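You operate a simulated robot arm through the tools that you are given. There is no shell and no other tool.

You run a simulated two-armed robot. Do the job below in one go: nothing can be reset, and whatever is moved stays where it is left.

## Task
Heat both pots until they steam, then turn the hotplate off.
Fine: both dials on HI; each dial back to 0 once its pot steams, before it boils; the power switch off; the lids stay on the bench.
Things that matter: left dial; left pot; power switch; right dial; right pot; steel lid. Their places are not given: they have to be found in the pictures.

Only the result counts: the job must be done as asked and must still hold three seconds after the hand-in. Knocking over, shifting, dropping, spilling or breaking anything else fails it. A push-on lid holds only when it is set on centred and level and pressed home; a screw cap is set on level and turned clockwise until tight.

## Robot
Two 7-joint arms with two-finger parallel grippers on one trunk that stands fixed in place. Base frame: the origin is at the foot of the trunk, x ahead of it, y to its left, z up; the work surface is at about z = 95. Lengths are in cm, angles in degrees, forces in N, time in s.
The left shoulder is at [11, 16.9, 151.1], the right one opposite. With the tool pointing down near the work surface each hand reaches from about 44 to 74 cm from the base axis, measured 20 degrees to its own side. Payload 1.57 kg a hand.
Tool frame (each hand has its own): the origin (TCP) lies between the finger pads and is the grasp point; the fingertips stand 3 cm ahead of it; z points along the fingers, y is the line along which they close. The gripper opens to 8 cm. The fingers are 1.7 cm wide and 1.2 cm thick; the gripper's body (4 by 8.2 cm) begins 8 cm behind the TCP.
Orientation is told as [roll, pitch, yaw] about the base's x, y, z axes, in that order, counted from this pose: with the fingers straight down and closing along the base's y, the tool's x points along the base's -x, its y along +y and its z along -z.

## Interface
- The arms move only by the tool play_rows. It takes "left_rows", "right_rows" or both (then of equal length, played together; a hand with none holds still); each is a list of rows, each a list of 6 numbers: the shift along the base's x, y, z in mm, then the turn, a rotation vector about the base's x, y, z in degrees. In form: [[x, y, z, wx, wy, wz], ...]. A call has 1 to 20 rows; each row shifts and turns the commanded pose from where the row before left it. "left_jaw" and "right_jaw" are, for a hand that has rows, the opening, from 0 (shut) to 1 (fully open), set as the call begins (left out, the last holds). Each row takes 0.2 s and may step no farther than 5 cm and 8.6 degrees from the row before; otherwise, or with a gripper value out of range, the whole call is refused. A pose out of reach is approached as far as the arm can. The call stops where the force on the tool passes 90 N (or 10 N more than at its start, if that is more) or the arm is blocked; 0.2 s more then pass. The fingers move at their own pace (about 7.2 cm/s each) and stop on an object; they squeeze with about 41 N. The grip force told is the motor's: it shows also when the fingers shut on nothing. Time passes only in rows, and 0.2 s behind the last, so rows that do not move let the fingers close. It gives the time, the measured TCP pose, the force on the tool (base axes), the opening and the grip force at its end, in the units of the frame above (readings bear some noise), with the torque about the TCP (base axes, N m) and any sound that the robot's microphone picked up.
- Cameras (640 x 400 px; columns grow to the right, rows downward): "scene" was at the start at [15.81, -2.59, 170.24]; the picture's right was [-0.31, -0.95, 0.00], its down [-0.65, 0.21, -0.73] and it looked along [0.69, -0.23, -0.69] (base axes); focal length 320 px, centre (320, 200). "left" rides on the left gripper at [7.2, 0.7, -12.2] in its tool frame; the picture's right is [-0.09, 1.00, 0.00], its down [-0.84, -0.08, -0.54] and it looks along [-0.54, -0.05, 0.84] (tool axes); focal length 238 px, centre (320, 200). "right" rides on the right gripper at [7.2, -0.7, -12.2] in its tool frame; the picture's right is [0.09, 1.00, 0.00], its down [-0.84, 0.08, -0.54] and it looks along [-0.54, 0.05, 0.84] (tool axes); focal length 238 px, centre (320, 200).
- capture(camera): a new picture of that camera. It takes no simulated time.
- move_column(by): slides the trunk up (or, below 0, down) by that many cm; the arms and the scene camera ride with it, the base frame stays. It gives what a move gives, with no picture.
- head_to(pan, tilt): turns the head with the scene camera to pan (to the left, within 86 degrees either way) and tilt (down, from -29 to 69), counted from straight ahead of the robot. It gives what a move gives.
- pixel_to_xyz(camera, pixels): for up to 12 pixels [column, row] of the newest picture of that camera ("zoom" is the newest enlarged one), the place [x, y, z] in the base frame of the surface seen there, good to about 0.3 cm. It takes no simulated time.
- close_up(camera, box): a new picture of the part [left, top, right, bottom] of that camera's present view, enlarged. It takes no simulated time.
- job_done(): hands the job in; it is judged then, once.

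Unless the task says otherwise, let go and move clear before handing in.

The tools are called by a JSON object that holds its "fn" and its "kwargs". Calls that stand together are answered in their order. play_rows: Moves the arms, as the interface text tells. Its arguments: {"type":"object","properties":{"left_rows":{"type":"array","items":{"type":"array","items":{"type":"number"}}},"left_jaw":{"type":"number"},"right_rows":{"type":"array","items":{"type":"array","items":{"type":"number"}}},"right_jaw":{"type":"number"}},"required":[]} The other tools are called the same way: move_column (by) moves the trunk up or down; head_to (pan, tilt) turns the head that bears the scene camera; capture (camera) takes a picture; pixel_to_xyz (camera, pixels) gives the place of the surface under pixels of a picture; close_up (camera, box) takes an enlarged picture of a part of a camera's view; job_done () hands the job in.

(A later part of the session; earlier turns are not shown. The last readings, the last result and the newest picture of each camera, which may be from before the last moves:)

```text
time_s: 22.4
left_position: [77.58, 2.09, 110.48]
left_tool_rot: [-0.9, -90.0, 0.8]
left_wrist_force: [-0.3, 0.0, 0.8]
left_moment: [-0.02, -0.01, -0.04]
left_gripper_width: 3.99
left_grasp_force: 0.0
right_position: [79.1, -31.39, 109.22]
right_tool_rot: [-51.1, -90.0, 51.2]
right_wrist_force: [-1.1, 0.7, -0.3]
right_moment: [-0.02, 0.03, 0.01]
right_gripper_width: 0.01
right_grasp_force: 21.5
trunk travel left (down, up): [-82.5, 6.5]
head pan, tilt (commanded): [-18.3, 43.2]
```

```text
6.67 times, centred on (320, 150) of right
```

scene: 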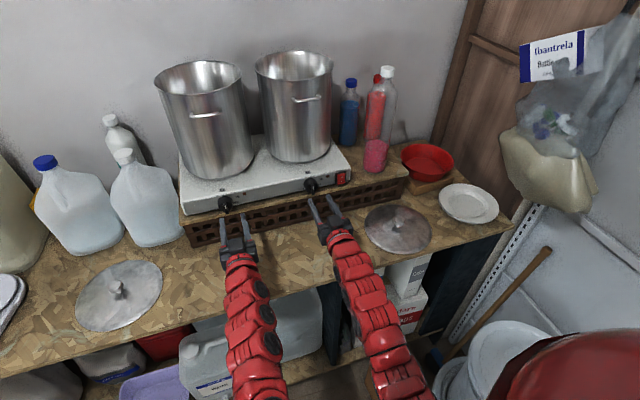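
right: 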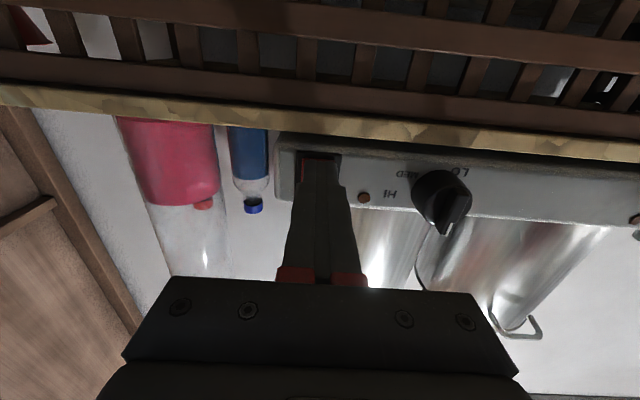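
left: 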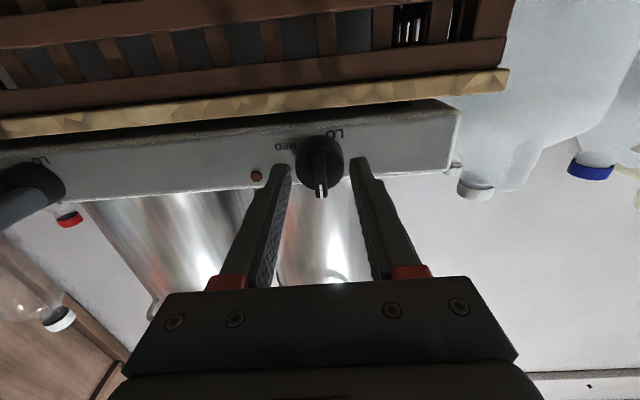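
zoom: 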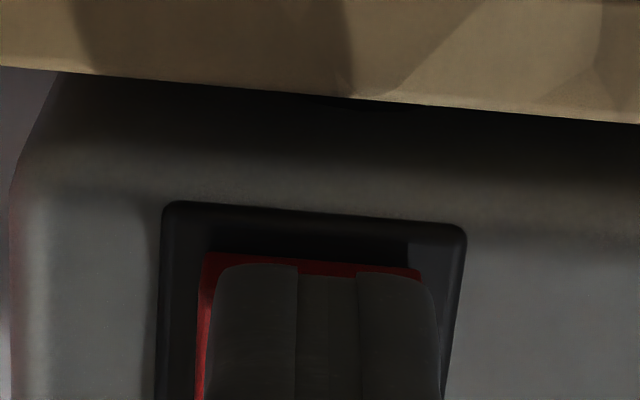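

The fingertips stand just before the I half (force still about nil), nicely centred on it. I'll press in 1 mm steps.

{"fn": "play_rows", "kwargs": {"right_rows": [[1, 0, 0, 0, 0, 0], [1, 0, 0, 0, 0, 0], [1, 0, 0, 0, 0, 0]]}}

{"fn": "play_rows", "kwargs": {"right_rows": [[1, 0, 0, 0, 0, 0], [1, 0, 0, 0, 0, 0]]}}

{"fn": "play_rows", "kwargs": {"right_rows": [[1, 0, 0, 0, 0, 0], [1, 0, 0, 0, 0, 0]]}}

```text
time_s: 23.2
left_position: [77.46, 2.08, 110.54]
left_tool_rot: [34.5, -90.0, -34.4]
left_wrist_force: [0.1, 0.0, -0.4]
left_moment: [0.01, -0.01, -0.03]
left_gripper_width: 4.02
left_grasp_force: 0.1
right_position: [79.32, -31.44, 109.22]
right_tool_rot: [172.9, -89.9, -172.9]
right_wrist_force: [-0.2, 0.0, -0.1]
right_moment: [0.0, -0.01, -0.03]
right_gripper_width: 0.01
right_grasp_force: 21.1
trunk travel left (down, up): [-82.5, 6.5]
head pan, tilt (commanded): [-18.3, 43.2]
```

```text
time_s: 23.8
left_position: [77.37, 2.03, 110.61]
left_tool_rot: [172.0, -89.9, -171.9]
left_wrist_force: [0.8, -1.2, 0.1]
left_moment: [0.0, 0.0, 0.0]
left_gripper_width: 3.97
left_grasp_force: 0.1
right_position: [79.52, -31.34, 109.1]
right_tool_rot: [125.6, -90.1, -125.6]
right_wrist_force: [-11.5, 1.1, -2.3]
right_moment: [-0.03, -0.01, 0.07]
right_gripper_width: 0.02
right_grasp_force: 21.3
trunk travel left (down, up): [-82.5, 6.5]
head pan, tilt (commanded): [-18.3, 43.2]
heard: click
```

```text
time_s: 24.4
left_position: [77.28, 2.1, 110.72]
left_tool_rot: [-176.2, -89.9, 176.1]
left_wrist_force: [-0.2, 0.1, 0.2]
left_moment: [0.0, 0.03, -0.02]
left_gripper_width: 4.03
left_grasp_force: 0.1
right_position: [79.56, -31.47, 109.21]
right_tool_rot: [-162.0, -90.0, 161.9]
right_wrist_force: [-24.6, 4.5, -8.8]
right_moment: [0.12, 0.03, 0.15]
right_gripper_width: 0.0
right_grasp_force: 21.4
trunk travel left (down, up): [-82.5, 6.5]
head pan, tilt (commanded): [-18.3, 43.2]
```

A click was heard as the force rose to about 11 N. I'll back off and check the rocker.

{"fn": "play_rows", "kwargs": {"right_rows": [[-10, 0, 0, 0, 0, 0], [-25, 0, 0, 0, 0, 0], [-25, -10, 20, 0, 0, 0]]}}

{"fn": "capture", "kwargs": {"camera": "right"}}

{"fn": "close_up", "kwargs": {"camera": "scene", "box": [297, 160, 361, 200]}}

{"fn": "close_up", "kwargs": {"camera": "right", "box": [302, 70, 430, 150]}}

```text
time_s: 25.2
left_position: [77.67, 2.01, 110.61]
left_tool_rot: [168.0, -90.0, -168.0]
left_wrist_force: [0.1, 0.7, -1.0]
left_moment: [0.01, 0.01, -0.04]
left_gripper_width: 4.01
left_grasp_force: 0.0
right_position: [73.74, -32.48, 111.21]
right_tool_rot: [142.4, -89.9, -142.2]
right_wrist_force: [-0.4, -0.6, -0.4]
right_moment: [-0.02, 0.0, -0.02]
right_gripper_width: 0.0
right_grasp_force: 21.0
trunk travel left (down, up): [-82.5, 6.5]
head pan, tilt (commanded): [-18.3, 43.2]
```

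```text
taken
```

right: 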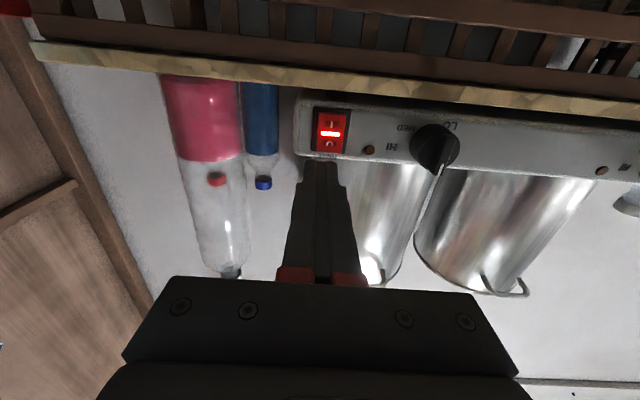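

```text
10.00 times, centred on (329, 180) of scene
```

zoom: 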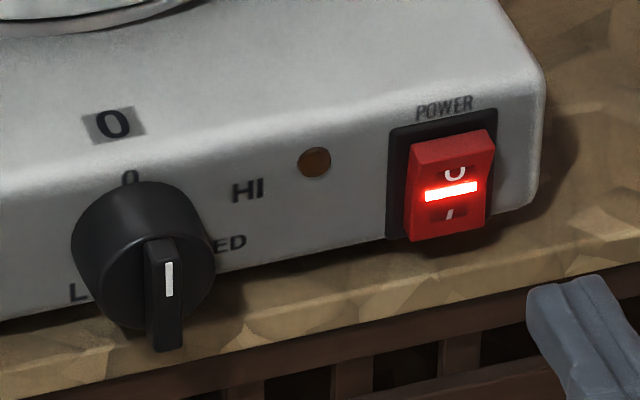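

```text
5.00 times, centred on (366, 110) of right
```

zoom: 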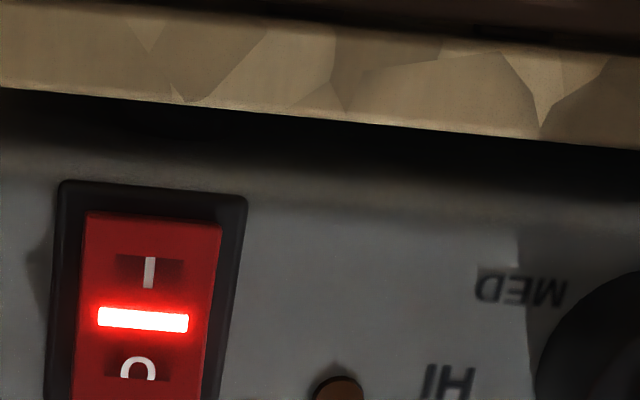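

The rocker's lamp glows red: the power is on. I'll take the right hand back to straddle the right dial's bar.

{"fn": "play_rows", "kwargs": {"right_rows": [[0, 35, -2, 0, 0, 0], [0, 35, -2, 0, 0, 0], [0, 34, -1, 0, 0, 0], [10, 0, 0, 0, 0, 0]], "right_jaw": 0.5}}

{"fn": "close_up", "kwargs": {"camera": "right", "box": [272, 125, 368, 185]}}

{"fn": "close_up", "kwargs": {"camera": "left", "box": [272, 130, 368, 190]}}

```text
time_s: 26.2
left_position: [77.66, 2.01, 110.52]
left_tool_rot: [29.9, -89.9, -29.9]
left_wrist_force: [-0.1, -0.5, 0.2]
left_moment: [0.0, 0.0, 0.01]
left_gripper_width: 3.99
left_grasp_force: 0.2
right_position: [74.67, -22.02, 110.42]
right_tool_rot: [3.7, -89.9, -3.6]
right_wrist_force: [-0.1, 0.6, 0.3]
right_moment: [0.0, 0.03, 0.0]
right_gripper_width: 4.0
right_grasp_force: 0.2
trunk travel left (down, up): [-82.5, 6.5]
head pan, tilt (commanded): [-18.3, 43.2]
```

```text
6.67 times, centred on (320, 155) of right
```

zoom: 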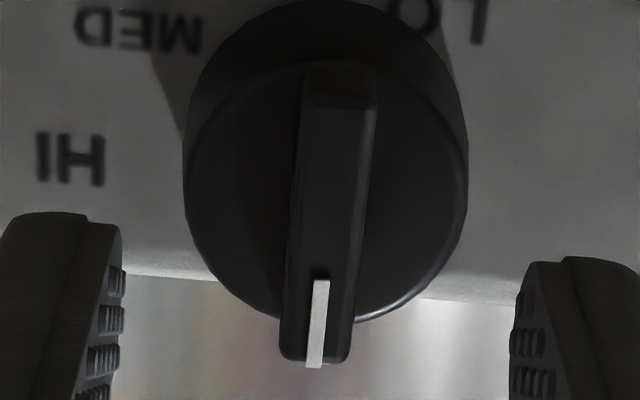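

```text
6.67 times, centred on (320, 160) of left
```

zoom: 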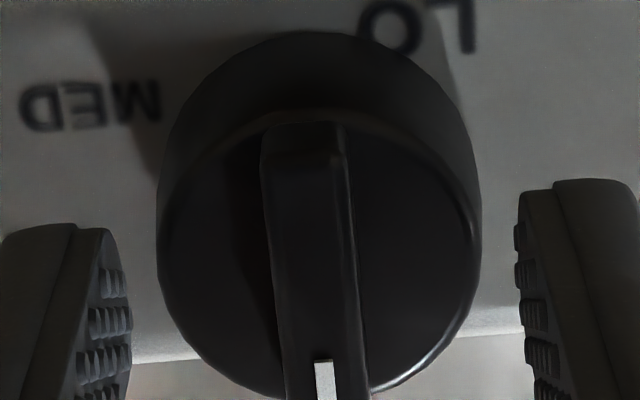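

The right bar sits centred at column ~325. Before gripping I'll check that the left wrist can also roll +77 degrees, backing it out 3 cm first and bringing it back again.

{"fn": "play_rows", "kwargs": {"left_rows": [[-30, 0, 0, 0, 0, 0], [0, 0, 0, 8.6, 0, 0], [0, 0, 0, 8.6, 0, 0], [0, 0, 0, 8.6, 0, 0], [0, 0, 0, 8.6, 0, 0], [0, 0, 0, 8.6, 0, 0], [0, 0, 0, 8.6, 0, 0], [0, 0, 0, 8.6, 0, 0], [0, 0, 0, 8.6, 0, 0], [0, 0, 0, 8.6, 0, 0]]}}

{"fn": "play_rows", "kwargs": {"left_rows": [[0, 0, 0, -8.6, 0, 0], [0, 0, 0, -8.6, 0, 0], [0, 0, 0, -8.6, 0, 0], [0, 0, 0, -8.6, 0, 0], [0, 0, 0, -8.6, 0, 0], [0, 0, 0, -8.6, 0, 0], [0, 0, 0, -8.6, 0, 0], [0, 0, 0, -8.6, 0, 0], [0, 0, 0, -8.6, 0, 0], [10, 0, 0, 0, 0, 0]]}}

```text
time_s: 28.4
left_position: [74.75, 2.17, 110.63]
left_tool_rot: [90.0, -12.4, -90.0]
left_wrist_force: [0.4, -0.5, 0.6]
left_moment: [-0.04, 0.03, 0.0]
left_gripper_width: 4.04
left_grasp_force: 0.2
right_position: [74.73, -22.04, 110.56]
right_tool_rot: [-0.6, -90.1, 0.6]
right_wrist_force: [0.1, 0.7, 0.8]
right_moment: [0.01, 0.01, 0.02]
right_gripper_width: 4.0
right_grasp_force: 0.0
trunk travel left (down, up): [-82.5, 6.5]
head pan, tilt (commanded): [-18.3, 43.2]
```

```text
time_s: 30.6
left_position: [75.8, 2.26, 110.59]
left_tool_rot: [-92.1, -89.8, 92.1]
left_wrist_force: [0.2, -0.3, 0.3]
left_moment: [0.01, 0.0, -0.01]
left_gripper_width: 3.99
left_grasp_force: 0.0
right_position: [74.64, -21.89, 110.63]
right_tool_rot: [-10.8, -90.0, 10.8]
right_wrist_force: [-0.1, -0.5, -0.6]
right_moment: [-0.04, 0.01, 0.01]
right_gripper_width: 4.04
right_grasp_force: 0.2
trunk travel left (down, up): [-82.5, 6.5]
head pan, tilt (commanded): [-18.3, 43.2]
```

Both wrists have the range. I'll advance both hands onto the bars and check the alignment before closing.

{"fn": "play_rows", "kwargs": {"left_rows": [[8, -1.5, 1, 0, 0, 0], [8, 0, 0, 0, 0, 0], [5, 0, 0, 0, 0, 0]], "right_rows": [[12, 0, 1, 0, 0, 0], [12, 0, 0, 0, 0, 0], [8, 0, 0, 0, 0, 0]]}}

{"fn": "close_up", "kwargs": {"camera": "right", "box": [272, 130, 368, 190]}}

{"fn": "close_up", "kwargs": {"camera": "left", "box": [272, 130, 368, 190]}}

{"fn": "capture", "kwargs": {"camera": "scene"}}

```text
time_s: 31.4
left_position: [78.04, 2.09, 110.6]
left_tool_rot: [-34.5, -90.0, 34.3]
left_wrist_force: [0.1, 0.8, 0.2]
left_moment: [0.0, 0.0, 0.0]
left_gripper_width: 3.99
left_grasp_force: 0.0
right_position: [77.98, -21.99, 110.76]
right_tool_rot: [-167.0, -89.9, 167.1]
right_wrist_force: [0.2, 0.0, -0.9]
right_moment: [-0.03, 0.01, 0.01]
right_gripper_width: 4.0
right_grasp_force: 0.1
trunk travel left (down, up): [-82.5, 6.5]
head pan, tilt (commanded): [-18.3, 43.2]
```

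```text
6.67 times, centred on (320, 160) of right
```

zoom: 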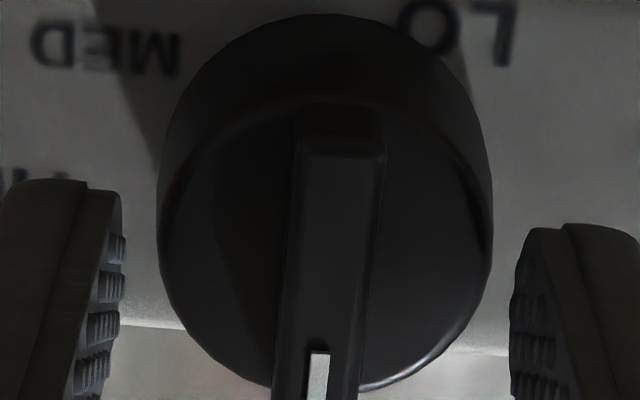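

```text
6.67 times, centred on (320, 160) of left
```

zoom: 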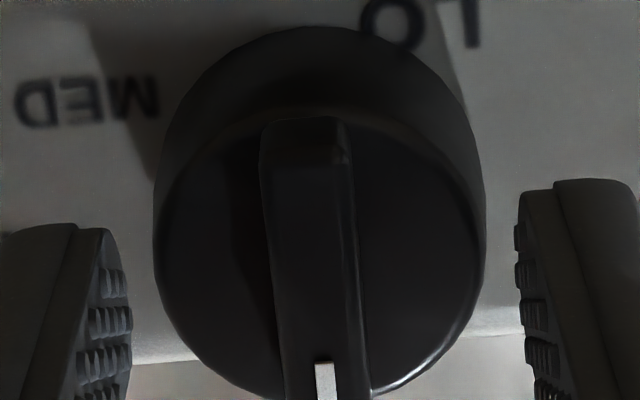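

```text
taken
```

scene: 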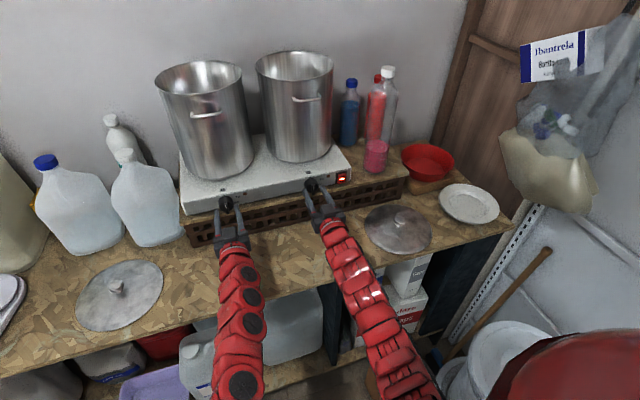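

Both bars lie midway between the fingers. I'll tilt the head up a little to watch above the pots, then close both jaws on the bars.

{"fn": "head_to", "kwargs": {"pan": -10, "tilt": 36}}

{"fn": "play_rows", "kwargs": {"left_rows": [[0, 0, 0, 0, 0, 0], [0, 0, 0, 0, 0, 0], [0, 0, 0, 0, 0, 0]], "right_rows": [[0, 0, 0, 0, 0, 0], [0, 0, 0, 0, 0, 0], [0, 0, 0, 0, 0, 0]], "left_jaw": 0, "right_jaw": 0}}

{"fn": "capture", "kwargs": {"camera": "scene"}}

{"fn": "close_up", "kwargs": {"camera": "right", "box": [256, 120, 384, 200]}}

{"fn": "close_up", "kwargs": {"camera": "left", "box": [256, 120, 384, 200]}}

```text
time_s: 32.1
left_position: [77.84, 1.97, 110.71]
left_tool_rot: [-26.9, -90.0, 27.0]
left_wrist_force: [0.4, -0.1, -0.3]
left_moment: [0.02, 0.04, -0.02]
left_gripper_width: 4.0
left_grasp_force: 0.1
right_position: [77.91, -22.01, 110.7]
right_tool_rot: [-37.9, -90.0, 37.8]
right_wrist_force: [0.5, 0.0, 0.3]
right_moment: [0.01, 0.02, 0.03]
right_gripper_width: 4.02
right_grasp_force: 0.1
trunk travel left (down, up): [-82.5, 6.5]
head pan, tilt (commanded): [-10.0, 36.0]
```

```text
time_s: 32.9
left_position: [77.96, 1.9, 110.69]
left_tool_rot: [-32.0, -90.0, 32.0]
left_wrist_force: [3.4, -5.1, 1.0]
left_moment: [0.0, 0.03, -0.11]
left_gripper_width: 0.91
left_grasp_force: 27.3
right_position: [78.05, -22.05, 110.8]
right_tool_rot: [105.9, -90.0, -106.0]
right_wrist_force: [-2.8, 7.1, -0.6]
right_moment: [0.0, -0.2, 0.1]
right_gripper_width: 0.87
right_grasp_force: 27.9
trunk travel left (down, up): [-82.5, 6.5]
head pan, tilt (commanded): [-10.0, 36.0]
```

```text
taken
```

scene: 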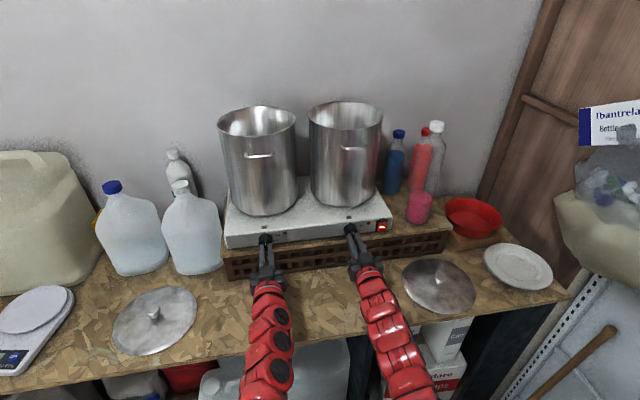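

```text
5.00 times, centred on (320, 160) of right
```

zoom: 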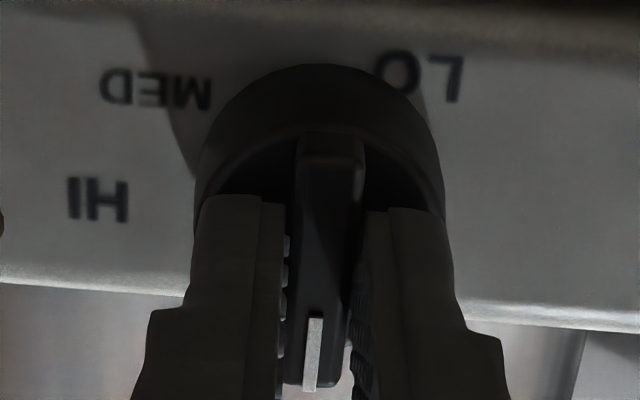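

```text
5.00 times, centred on (320, 160) of left
```

zoom: 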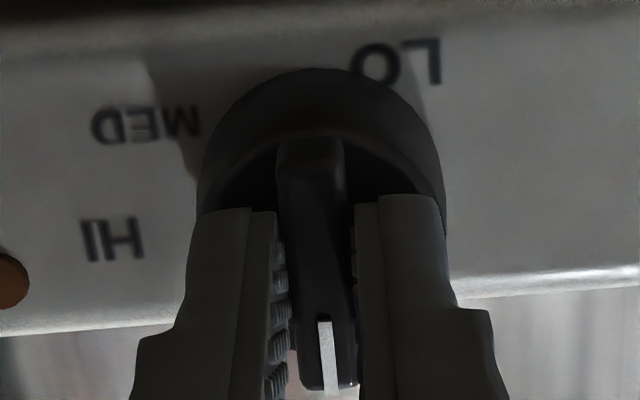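

Both jaws hold their bars (opening 0.9 cm, small side forces). I'll start turning both clockwise, a third of the way first, to check that the knobs follow.

{"fn": "play_rows", "kwargs": {"left_rows": [[0, 0, 0, 8.5, 0, 0], [0, 0, 0, 8.5, 0, 0], [0, 0, 0, 8.5, 0, 0]], "right_rows": [[0, 0, 0, 8.5, 0, 0], [0, 0, 0, 8.5, 0, 0], [0, 0, 0, 8.5, 0, 0]]}}

{"fn": "capture", "kwargs": {"camera": "right"}}

{"fn": "capture", "kwargs": {"camera": "left"}}

```text
time_s: 33.7
left_position: [77.98, 2.07, 110.56]
left_tool_rot: [90.0, -64.4, -90.0]
left_wrist_force: [22.5, -5.0, -5.9]
left_moment: [0.01, -0.08, -0.2]
left_gripper_width: 0.86
left_grasp_force: 27.8
right_position: [78.11, -21.96, 110.77]
right_tool_rot: [90.1, -64.4, -90.0]
right_wrist_force: [-22.8, 9.6, 3.8]
right_moment: [0.02, -0.02, 0.27]
right_gripper_width: 0.89
right_grasp_force: 27.5
trunk travel left (down, up): [-82.5, 6.5]
head pan, tilt (commanded): [-10.0, 36.0]
```

```text
taken
```

right: 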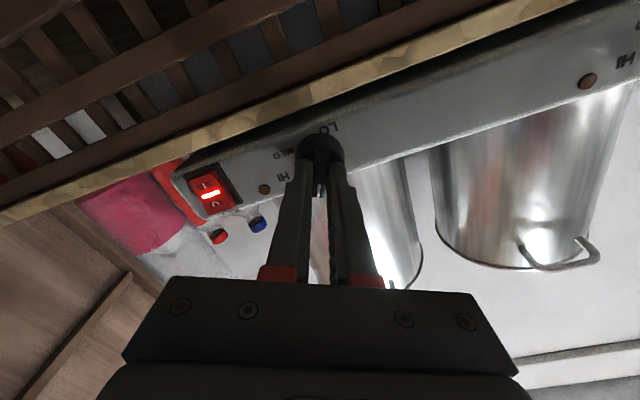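

```text
taken
```

left: 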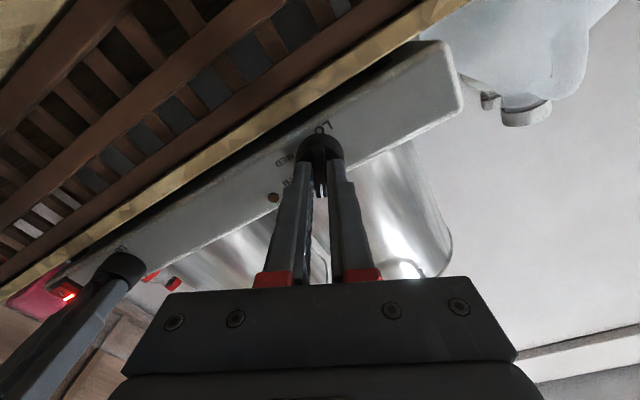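

The knobs follow, but there's about 22 N of axial pull/push (left +x, right -x). I'll ease each by half a millimetre while continuing the turn.

{"fn": "play_rows", "kwargs": {"left_rows": [[0.7, 0, 0, 8.5, 0, 0], [0, 0, 0, 8.5, 0, 0], [0, 0, 0, 8.5, 0, 0]], "right_rows": [[-0.7, 0, 0, 8.5, 0, 0], [0, 0, 0, 8.5, 0, 0], [0, 0, 0, 8.5, 0, 0]]}}

{"fn": "capture", "kwargs": {"camera": "right"}}

{"fn": "capture", "kwargs": {"camera": "left"}}

{"fn": "capture", "kwargs": {"camera": "scene"}}

```text
time_s: 34.5
left_position: [77.82, 2.09, 110.78]
left_tool_rot: [90.0, -38.9, -89.9]
left_wrist_force: [-19.1, 0.7, -1.1]
left_moment: [0.0, 0.17, 0.11]
left_gripper_width: 0.88
left_grasp_force: 27.3
right_position: [78.02, -21.92, 110.69]
right_tool_rot: [90.0, -39.0, -89.9]
right_wrist_force: [22.8, 5.0, 4.5]
right_moment: [0.0, -0.03, 0.09]
right_gripper_width: 0.88
right_grasp_force: 27.5
trunk travel left (down, up): [-82.5, 6.5]
head pan, tilt (commanded): [-10.0, 36.0]
```

```text
taken
```

right: 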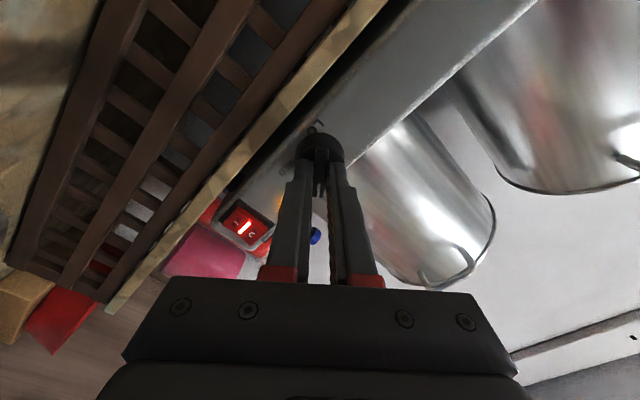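

```text
taken
```

left: 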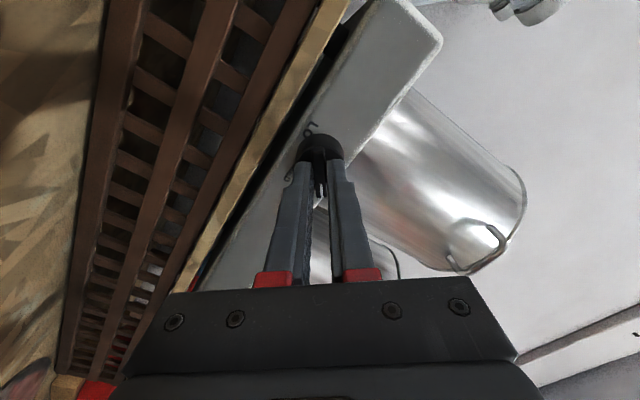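

```text
taken
```

scene: 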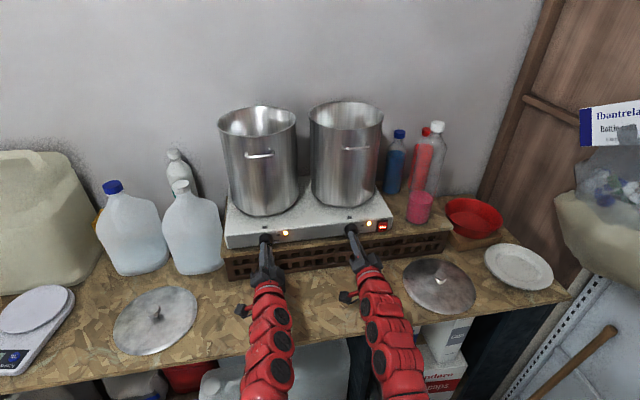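

Both amber lamps now glow at (278,233) and (369,222), so both plates are heating. I'll finish the turn to about 77 degrees (HI).

{"fn": "play_rows", "kwargs": {"left_rows": [[-0.3, 0, 0, 8.6, 0, 0], [0, 0, 0, 8.6, 0, 0], [0, 0, 0, 8.6, 0, 0]], "right_rows": [[0.3, 0, 0, 8.6, 0, 0], [0, 0, 0, 8.6, 0, 0], [0, 0, 0, 8.6, 0, 0]]}}

{"fn": "capture", "kwargs": {"camera": "scene"}}

{"fn": "close_up", "kwargs": {"camera": "scene", "box": [240, 205, 304, 245]}}

{"fn": "close_up", "kwargs": {"camera": "scene", "box": [330, 205, 394, 245]}}

{"fn": "close_up", "kwargs": {"camera": "right", "box": [240, 100, 400, 200]}}

{"fn": "close_up", "kwargs": {"camera": "left", "box": [240, 100, 400, 200]}}

```text
time_s: 35.3
left_position: [77.9, 2.08, 110.79]
left_tool_rot: [90.0, -13.1, -89.9]
left_wrist_force: [-10.4, 6.4, -2.9]
left_moment: [-0.02, -0.06, -0.46]
left_gripper_width: 0.87
left_grasp_force: 27.2
right_position: [78.02, -21.93, 110.75]
right_tool_rot: [90.1, -13.2, -90.1]
right_wrist_force: [15.9, 1.7, 8.6]
right_moment: [-0.03, -0.29, -0.28]
right_gripper_width: 0.89
right_grasp_force: 26.8
trunk travel left (down, up): [-82.5, 6.5]
head pan, tilt (commanded): [-10.0, 36.0]
```

```text
taken
```

scene: 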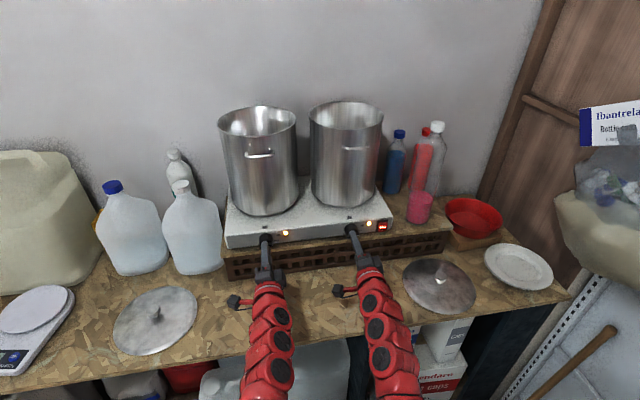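

```text
10.00 times, centred on (272, 225) of scene
```

zoom: 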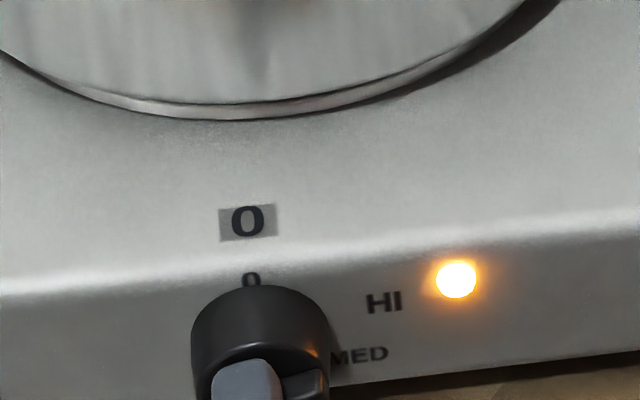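

```text
10.00 times, centred on (362, 225) of scene
```

zoom: 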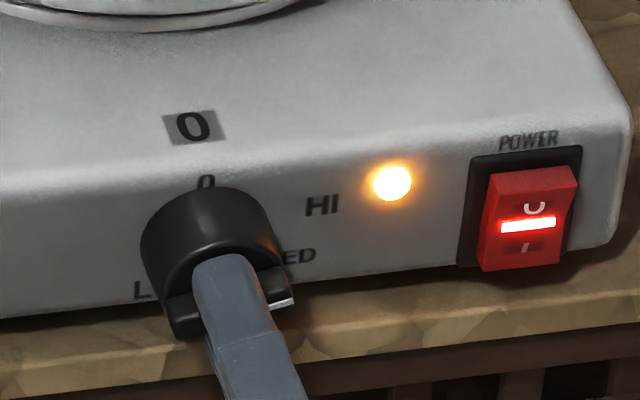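

```text
4.00 times, centred on (320, 150) of right
```

zoom: 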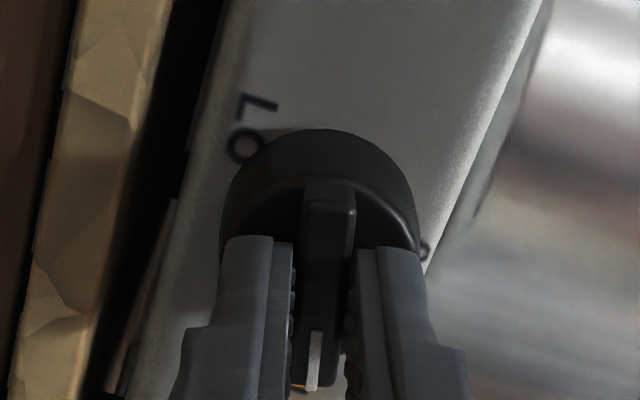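

```text
4.00 times, centred on (320, 150) of left
```

zoom: 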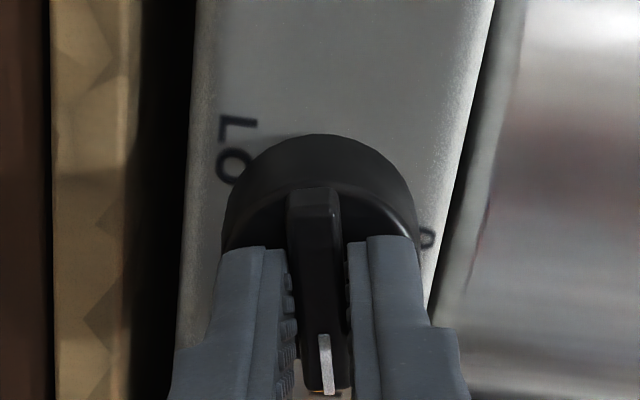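

Both dials stand at about 77 degrees, pointing at HI, and both lamps are bright. Now I'll wait in short spells, watching the pots and listening.

{"fn": "play_rows", "kwargs": {"left_rows": [[0, 0, 0, 0, 0, 0], [0, 0, 0, 0, 0, 0], [0, 0, 0, 0, 0, 0], [0, 0, 0, 0, 0, 0], [0, 0, 0, 0, 0, 0], [0, 0, 0, 0, 0, 0], [0, 0, 0, 0, 0, 0], [0, 0, 0, 0, 0, 0], [0, 0, 0, 0, 0, 0], [0, 0, 0, 0, 0, 0]]}}

{"fn": "capture", "kwargs": {"camera": "scene"}}

{"fn": "close_up", "kwargs": {"camera": "scene", "box": [180, 20, 420, 170]}}

```text
time_s: 37.5
left_position: [77.98, 2.18, 110.76]
left_tool_rot: [90.0, -13.3, -89.9]
left_wrist_force: [7.8, 16.4, -2.2]
left_moment: [0.03, 0.07, 0.65]
left_gripper_width: 0.92
left_grasp_force: 27.5
right_position: [78.01, -21.95, 110.82]
right_tool_rot: [90.0, -13.3, -90.1]
right_wrist_force: [4.7, -10.0, 14.4]
right_moment: [-0.01, -0.31, -0.21]
right_gripper_width: 0.9
right_grasp_force: 27.7
trunk travel left (down, up): [-82.5, 6.5]
head pan, tilt (commanded): [-10.0, 36.0]
```

```text
taken
```

scene: 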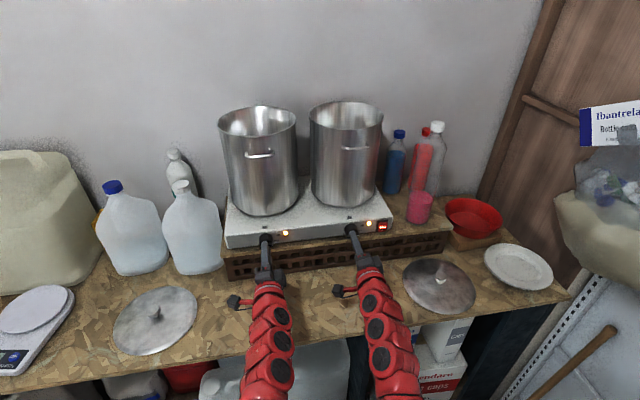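

```text
2.67 times, centred on (300, 95) of scene
```

zoom: 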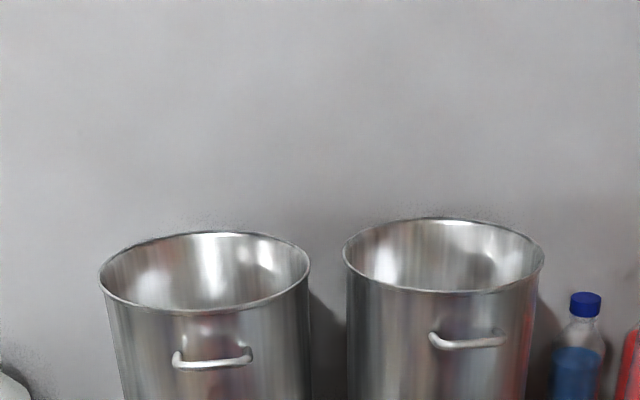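

No steam over either pot yet in the zoom, and no sound. I'll keep waiting in short spells.

{"fn": "play_rows", "kwargs": {"left_rows": [[0, 0, 0, 0, 0, 0], [0, 0, 0, 0, 0, 0], [0, 0, 0, 0, 0, 0], [0, 0, 0, 0, 0, 0], [0, 0, 0, 0, 0, 0], [0, 0, 0, 0, 0, 0], [0, 0, 0, 0, 0, 0], [0, 0, 0, 0, 0, 0], [0, 0, 0, 0, 0, 0], [0, 0, 0, 0, 0, 0], [0, 0, 0, 0, 0, 0], [0, 0, 0, 0, 0, 0], [0, 0, 0, 0, 0, 0], [0, 0, 0, 0, 0, 0], [0, 0, 0, 0, 0, 0]]}}

{"fn": "close_up", "kwargs": {"camera": "scene", "box": [180, 20, 420, 170]}}

```text
time_s: 40.7
left_position: [77.91, 2.14, 110.71]
left_tool_rot: [89.9, -13.3, -89.9]
left_wrist_force: [7.8, 24.0, 4.1]
left_moment: [-0.04, -0.08, 0.75]
left_gripper_width: 0.9
left_grasp_force: 27.6
right_position: [77.97, -21.95, 110.86]
right_tool_rot: [89.9, -13.3, -89.9]
right_wrist_force: [9.5, -15.7, 16.4]
right_moment: [0.0, -0.36, -0.4]
right_gripper_width: 0.87
right_grasp_force: 27.1
trunk travel left (down, up): [-82.5, 6.5]
head pan, tilt (commanded): [-10.0, 36.0]
```

```text
2.67 times, centred on (300, 95) of scene
```

zoom: 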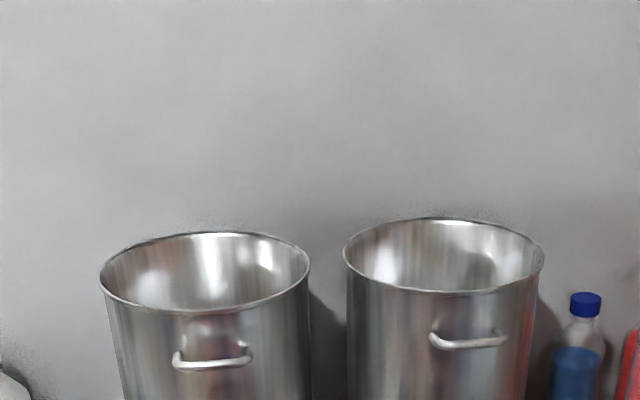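

Still no steam. The side forces on both hands are slowly creeping up (left 24 N, right about 16 N), so I'll open the jaws in place and let the dials stand free while waiting, which also lets me check the pointers.

{"fn": "play_rows", "kwargs": {"left_rows": [[0, 0, 0, 0, 0, 0], [0, 0, 0, 0, 0, 0], [0, 0, 0, 0, 0, 0]], "right_rows": [[0, 0, 0, 0, 0, 0], [0, 0, 0, 0, 0, 0], [0, 0, 0, 0, 0, 0]], "left_jaw": 0.4, "right_jaw": 0.4}}

{"fn": "close_up", "kwargs": {"camera": "scene", "box": [180, 20, 420, 170]}}

{"fn": "close_up", "kwargs": {"camera": "scene", "box": [240, 200, 400, 300]}}

{"fn": "close_up", "kwargs": {"camera": "right", "box": [240, 100, 400, 200]}}

{"fn": "close_up", "kwargs": {"camera": "left", "box": [240, 100, 400, 200]}}

```text
time_s: 41.5
left_position: [77.82, 1.84, 110.75]
left_tool_rot: [90.0, -13.1, -90.1]
left_wrist_force: [-0.4, 0.5, -1.3]
left_moment: [-0.01, -0.05, 0.03]
left_gripper_width: 3.21
left_grasp_force: 0.1
right_position: [77.81, -21.99, 110.69]
right_tool_rot: [89.9, -13.2, -89.8]
right_wrist_force: [-0.4, -0.1, -0.5]
right_moment: [0.0, 0.02, 0.04]
right_gripper_width: 3.2
right_grasp_force: 0.0
trunk travel left (down, up): [-82.5, 6.5]
head pan, tilt (commanded): [-10.0, 36.0]
```

```text
2.67 times, centred on (300, 95) of scene
```

zoom: 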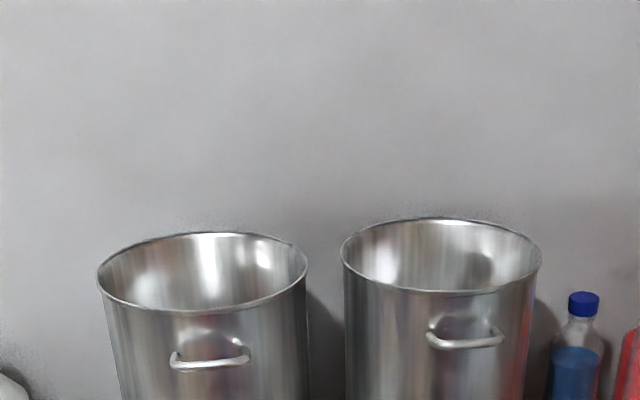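

```text
4.00 times, centred on (320, 250) of scene
```

zoom: 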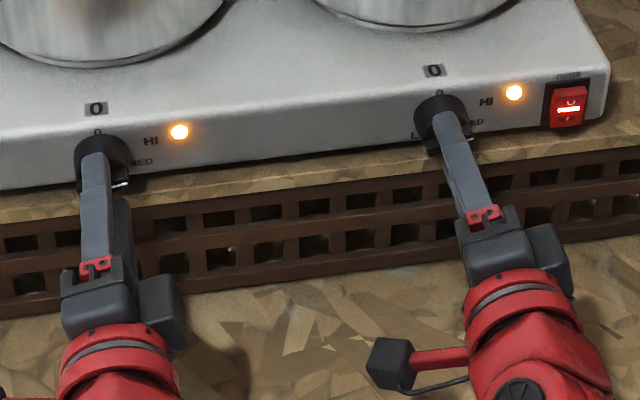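

```text
4.00 times, centred on (320, 150) of right
```

zoom: 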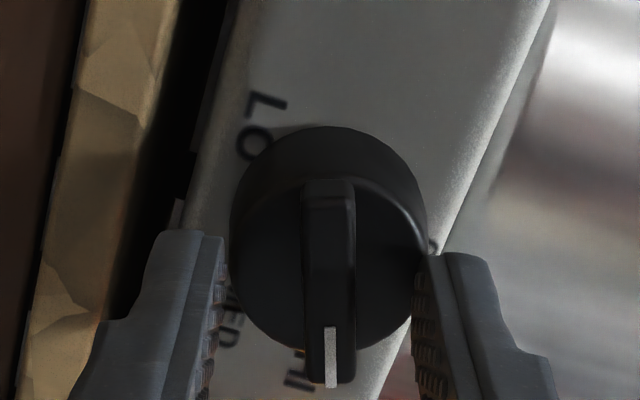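

```text
4.00 times, centred on (320, 150) of left
```

zoom: 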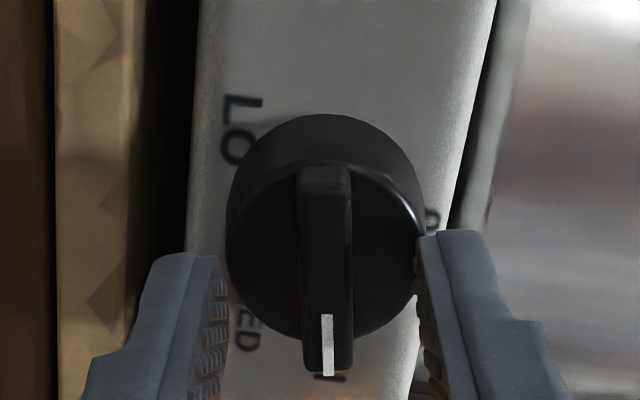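

No steam yet; the lamps still glow. In the left zoom the pointer lies right over HI, but in the right zoom HI at (297,372) seems slightly past the pointer, so I'll measure both bars' directions.

{"fn": "close_up", "kwargs": {"camera": "right", "box": [280, 135, 360, 185]}}

{"fn": "pixel_to_xyz", "kwargs": {"camera": "zoom", "pixels": [[335, 110], [335, 170], [338, 230], [340, 290], [340, 360], [290, 200], [380, 200], [275, 345], [290, 300], [250, 370]]}}

{"fn": "close_up", "kwargs": {"camera": "left", "box": [280, 135, 360, 185]}}

{"fn": "pixel_to_xyz", "kwargs": {"camera": "zoom", "pixels": [[330, 90], [330, 150], [330, 210], [335, 270], [335, 330], [285, 200], [375, 200], [335, 355], [350, 360]]}}

```text
8.00 times, centred on (320, 160) of right
```

zoom: 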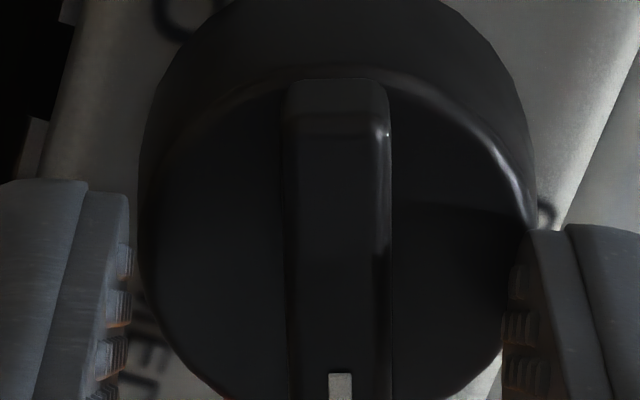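

```text
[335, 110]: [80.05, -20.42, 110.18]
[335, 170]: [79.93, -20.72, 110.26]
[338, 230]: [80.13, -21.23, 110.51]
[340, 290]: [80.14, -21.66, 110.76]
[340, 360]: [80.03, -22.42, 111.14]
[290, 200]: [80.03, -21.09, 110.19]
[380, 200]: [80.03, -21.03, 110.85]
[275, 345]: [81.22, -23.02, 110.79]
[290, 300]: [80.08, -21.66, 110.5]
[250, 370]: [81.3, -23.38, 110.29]
```

```text
8.00 times, centred on (320, 160) of left
```

zoom: 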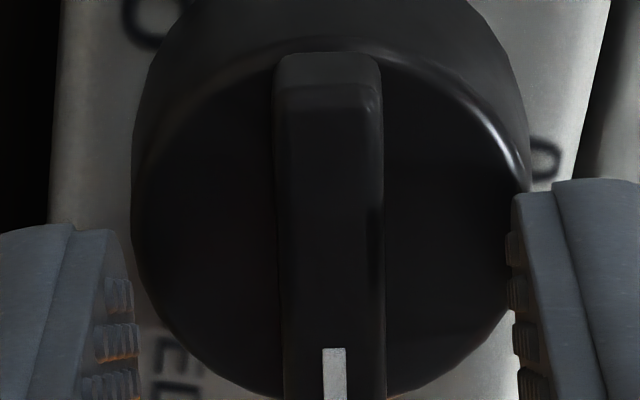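

```text
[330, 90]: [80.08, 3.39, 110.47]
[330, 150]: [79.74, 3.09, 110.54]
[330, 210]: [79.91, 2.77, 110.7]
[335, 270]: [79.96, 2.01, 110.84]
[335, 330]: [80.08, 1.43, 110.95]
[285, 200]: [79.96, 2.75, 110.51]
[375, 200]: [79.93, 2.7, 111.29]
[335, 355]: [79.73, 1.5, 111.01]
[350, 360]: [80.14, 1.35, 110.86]
```

The right bar measures about 65 to 72 degrees and the left about 77 to 80, so the right dial slipped back a little on release. I'll re-centre the right hand (up 1.5 mm), re-grip, and turn it a few degrees further to sit on HI.

{"fn": "play_rows", "kwargs": {"right_rows": [[0, 0, 1.5, 0, 0, 0], [0, 0, 0, 0, 0, 0], [0, 0, 0, 0, 0, 0], [0, 0, 0, 3.5, 0, 0], [0, 0, 0, 0, 0, 0]], "right_jaw": 0}}

{"fn": "close_up", "kwargs": {"camera": "scene", "box": [180, 20, 420, 170]}}

{"fn": "close_up", "kwargs": {"camera": "right", "box": [240, 100, 400, 200]}}

```text
time_s: 42.7
left_position: [77.89, 1.9, 110.71]
left_tool_rot: [90.0, -13.2, -89.8]
left_wrist_force: [-0.7, 0.4, 0.4]
left_moment: [-0.01, -0.01, 0.02]
left_gripper_width: 3.2
left_grasp_force: 0.0
right_position: [77.95, -22.03, 110.83]
right_tool_rot: [89.8, -9.7, -89.9]
right_wrist_force: [-6.3, -0.4, -5.7]
right_moment: [0.0, 0.26, 0.68]
right_gripper_width: 0.9
right_grasp_force: 27.7
trunk travel left (down, up): [-82.5, 6.5]
head pan, tilt (commanded): [-10.0, 36.0]
```

```text
2.67 times, centred on (300, 95) of scene
```

zoom: 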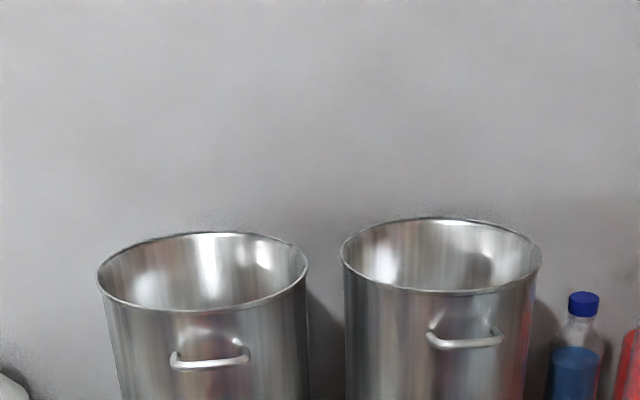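

```text
4.00 times, centred on (320, 150) of right
```

zoom: 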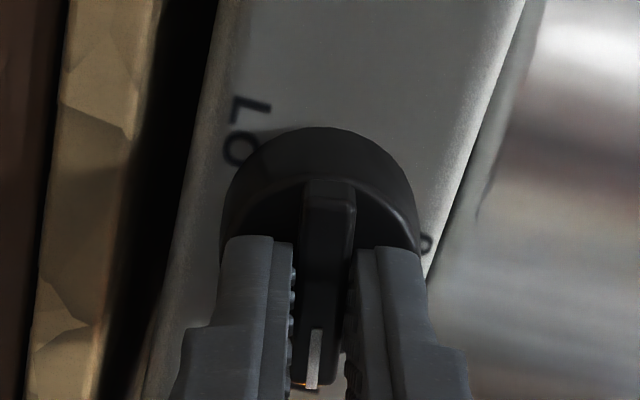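

The right dial is now held at about 80 degrees, on HI, with small forces. No steam yet; I'll go on waiting.

{"fn": "play_rows", "kwargs": {"right_rows": [[0, 0, 0, 0, 0, 0], [0, 0, 0, 0, 0, 0], [0, 0, 0, 0, 0, 0], [0, 0, 0, 0, 0, 0], [0, 0, 0, 0, 0, 0], [0, 0, 0, 0, 0, 0], [0, 0, 0, 0, 0, 0], [0, 0, 0, 0, 0, 0], [0, 0, 0, 0, 0, 0], [0, 0, 0, 0, 0, 0], [0, 0, 0, 0, 0, 0], [0, 0, 0, 0, 0, 0], [0, 0, 0, 0, 0, 0], [0, 0, 0, 0, 0, 0], [0, 0, 0, 0, 0, 0]]}}

{"fn": "close_up", "kwargs": {"camera": "scene", "box": [180, 20, 420, 170]}}

```text
time_s: 45.9
left_position: [77.82, 1.95, 110.84]
left_tool_rot: [90.0, -13.1, -90.0]
left_wrist_force: [-0.3, 0.2, 0.3]
left_moment: [0.0, 0.01, 0.01]
left_gripper_width: 3.2
left_grasp_force: 0.1
right_position: [78.03, -22.04, 110.88]
right_tool_rot: [89.9, -9.7, -90.0]
right_wrist_force: [-13.5, 1.7, -16.3]
right_moment: [0.02, 0.37, -0.08]
right_gripper_width: 0.87
right_grasp_force: 27.4
trunk travel left (down, up): [-82.5, 6.5]
head pan, tilt (commanded): [-10.0, 36.0]
```

```text
2.67 times, centred on (300, 95) of scene
```

zoom: 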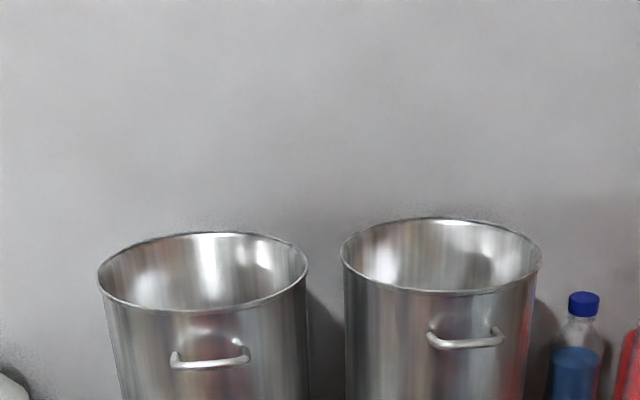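

Still no steam at 45.9 s. I'll ease the right hand down a hair to relieve its 16 N and wait on.

{"fn": "play_rows", "kwargs": {"right_rows": [[-0.2, 0, -0.4, 0, 0, 0], [0, 0, 0, 0, 0, 0], [0, 0, 0, 0, 0, 0], [0, 0, 0, 0, 0, 0], [0, 0, 0, 0, 0, 0], [0, 0, 0, 0, 0, 0], [0, 0, 0, 0, 0, 0], [0, 0, 0, 0, 0, 0], [0, 0, 0, 0, 0, 0], [0, 0, 0, 0, 0, 0], [0, 0, 0, 0, 0, 0], [0, 0, 0, 0, 0, 0], [0, 0, 0, 0, 0, 0], [0, 0, 0, 0, 0, 0], [0, 0, 0, 0, 0, 0]]}}

{"fn": "close_up", "kwargs": {"camera": "scene", "box": [180, 20, 420, 170]}}

```text
time_s: 49.1
left_position: [77.79, 1.8, 110.69]
left_tool_rot: [90.1, -13.2, -90.0]
left_wrist_force: [0.1, 1.6, -0.3]
left_moment: [0.0, -0.01, 0.0]
left_gripper_width: 3.2
left_grasp_force: 0.1
right_position: [78.03, -22.11, 110.77]
right_tool_rot: [89.9, -9.7, -90.0]
right_wrist_force: [-21.3, 5.1, -21.1]
right_moment: [0.01, 0.55, 0.16]
right_gripper_width: 0.89
right_grasp_force: 27.4
trunk travel left (down, up): [-82.5, 6.5]
head pan, tilt (commanded): [-10.0, 36.0]
```

```text
2.67 times, centred on (300, 95) of scene
```

zoom: 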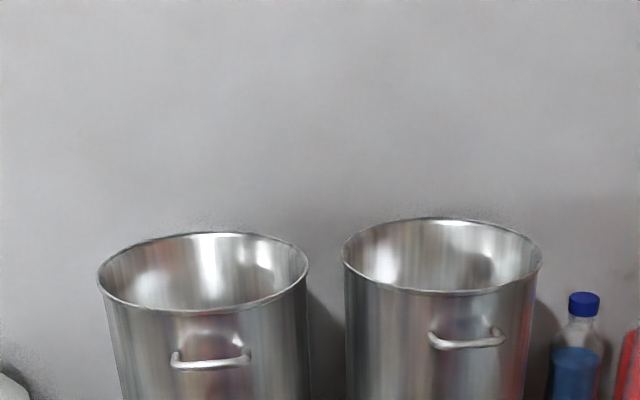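

No steam yet; the hold force still creeps (about 21 N). I'll relieve it and let go, then check how the right pointer stands.

{"fn": "play_rows", "kwargs": {"right_rows": [[-0.5, 0, -0.8, 0, 0, 0], [0, 0, 0, 0, 0, 0]]}}

{"fn": "play_rows", "kwargs": {"right_rows": [[0, 0, 0, 0, 0, 0], [0, 0, 0, 0, 0, 0]], "right_jaw": 0.4}}

{"fn": "close_up", "kwargs": {"camera": "right", "box": [240, 100, 400, 200]}}

{"fn": "pixel_to_xyz", "kwargs": {"camera": "zoom", "pixels": [[327, 205], [327, 240], [327, 280], [327, 310], [330, 375]]}}

{"fn": "close_up", "kwargs": {"camera": "scene", "box": [180, 20, 420, 170]}}

```text
time_s: 49.7
left_position: [77.78, 1.89, 110.74]
left_tool_rot: [90.0, -13.2, -90.0]
left_wrist_force: [-1.3, -0.4, 0.4]
left_moment: [0.02, -0.02, 0.02]
left_gripper_width: 3.2
left_grasp_force: 0.0
right_position: [77.94, -22.0, 110.72]
right_tool_rot: [90.3, -9.7, -90.1]
right_wrist_force: [-15.9, 4.7, -14.2]
right_moment: [-0.01, 0.53, 0.46]
right_gripper_width: 0.88
right_grasp_force: 27.1
trunk travel left (down, up): [-82.5, 6.5]
head pan, tilt (commanded): [-10.0, 36.0]
```

```text
time_s: 50.3
left_position: [77.88, 1.94, 110.72]
left_tool_rot: [89.9, -13.1, -90.1]
left_wrist_force: [0.9, 0.4, -0.8]
left_moment: [-0.01, 0.02, 0.01]
left_gripper_width: 3.21
left_grasp_force: 0.1
right_position: [78.05, -22.19, 110.86]
right_tool_rot: [90.1, -9.7, -90.1]
right_wrist_force: [0.0, -0.1, 0.0]
right_moment: [0.02, 0.01, -0.04]
right_gripper_width: 3.17
right_grasp_force: 0.1
trunk travel left (down, up): [-82.5, 6.5]
head pan, tilt (commanded): [-10.0, 36.0]
```

```text
4.00 times, centred on (320, 150) of right
```

zoom: 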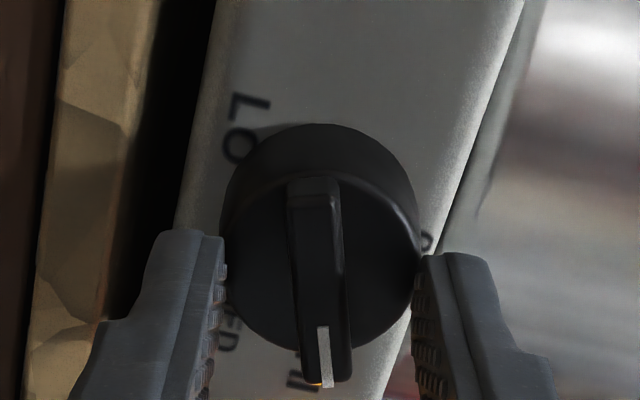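

```text
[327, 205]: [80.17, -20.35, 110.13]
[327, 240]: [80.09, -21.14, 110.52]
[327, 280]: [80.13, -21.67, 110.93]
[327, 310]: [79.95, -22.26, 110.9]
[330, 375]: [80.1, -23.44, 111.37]
```

```text
2.67 times, centred on (300, 95) of scene
```

zoom: 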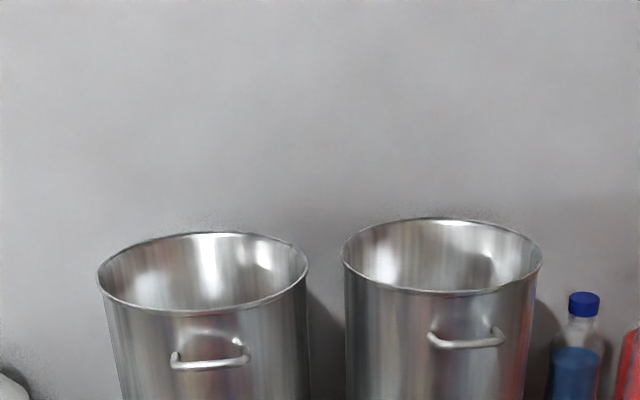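

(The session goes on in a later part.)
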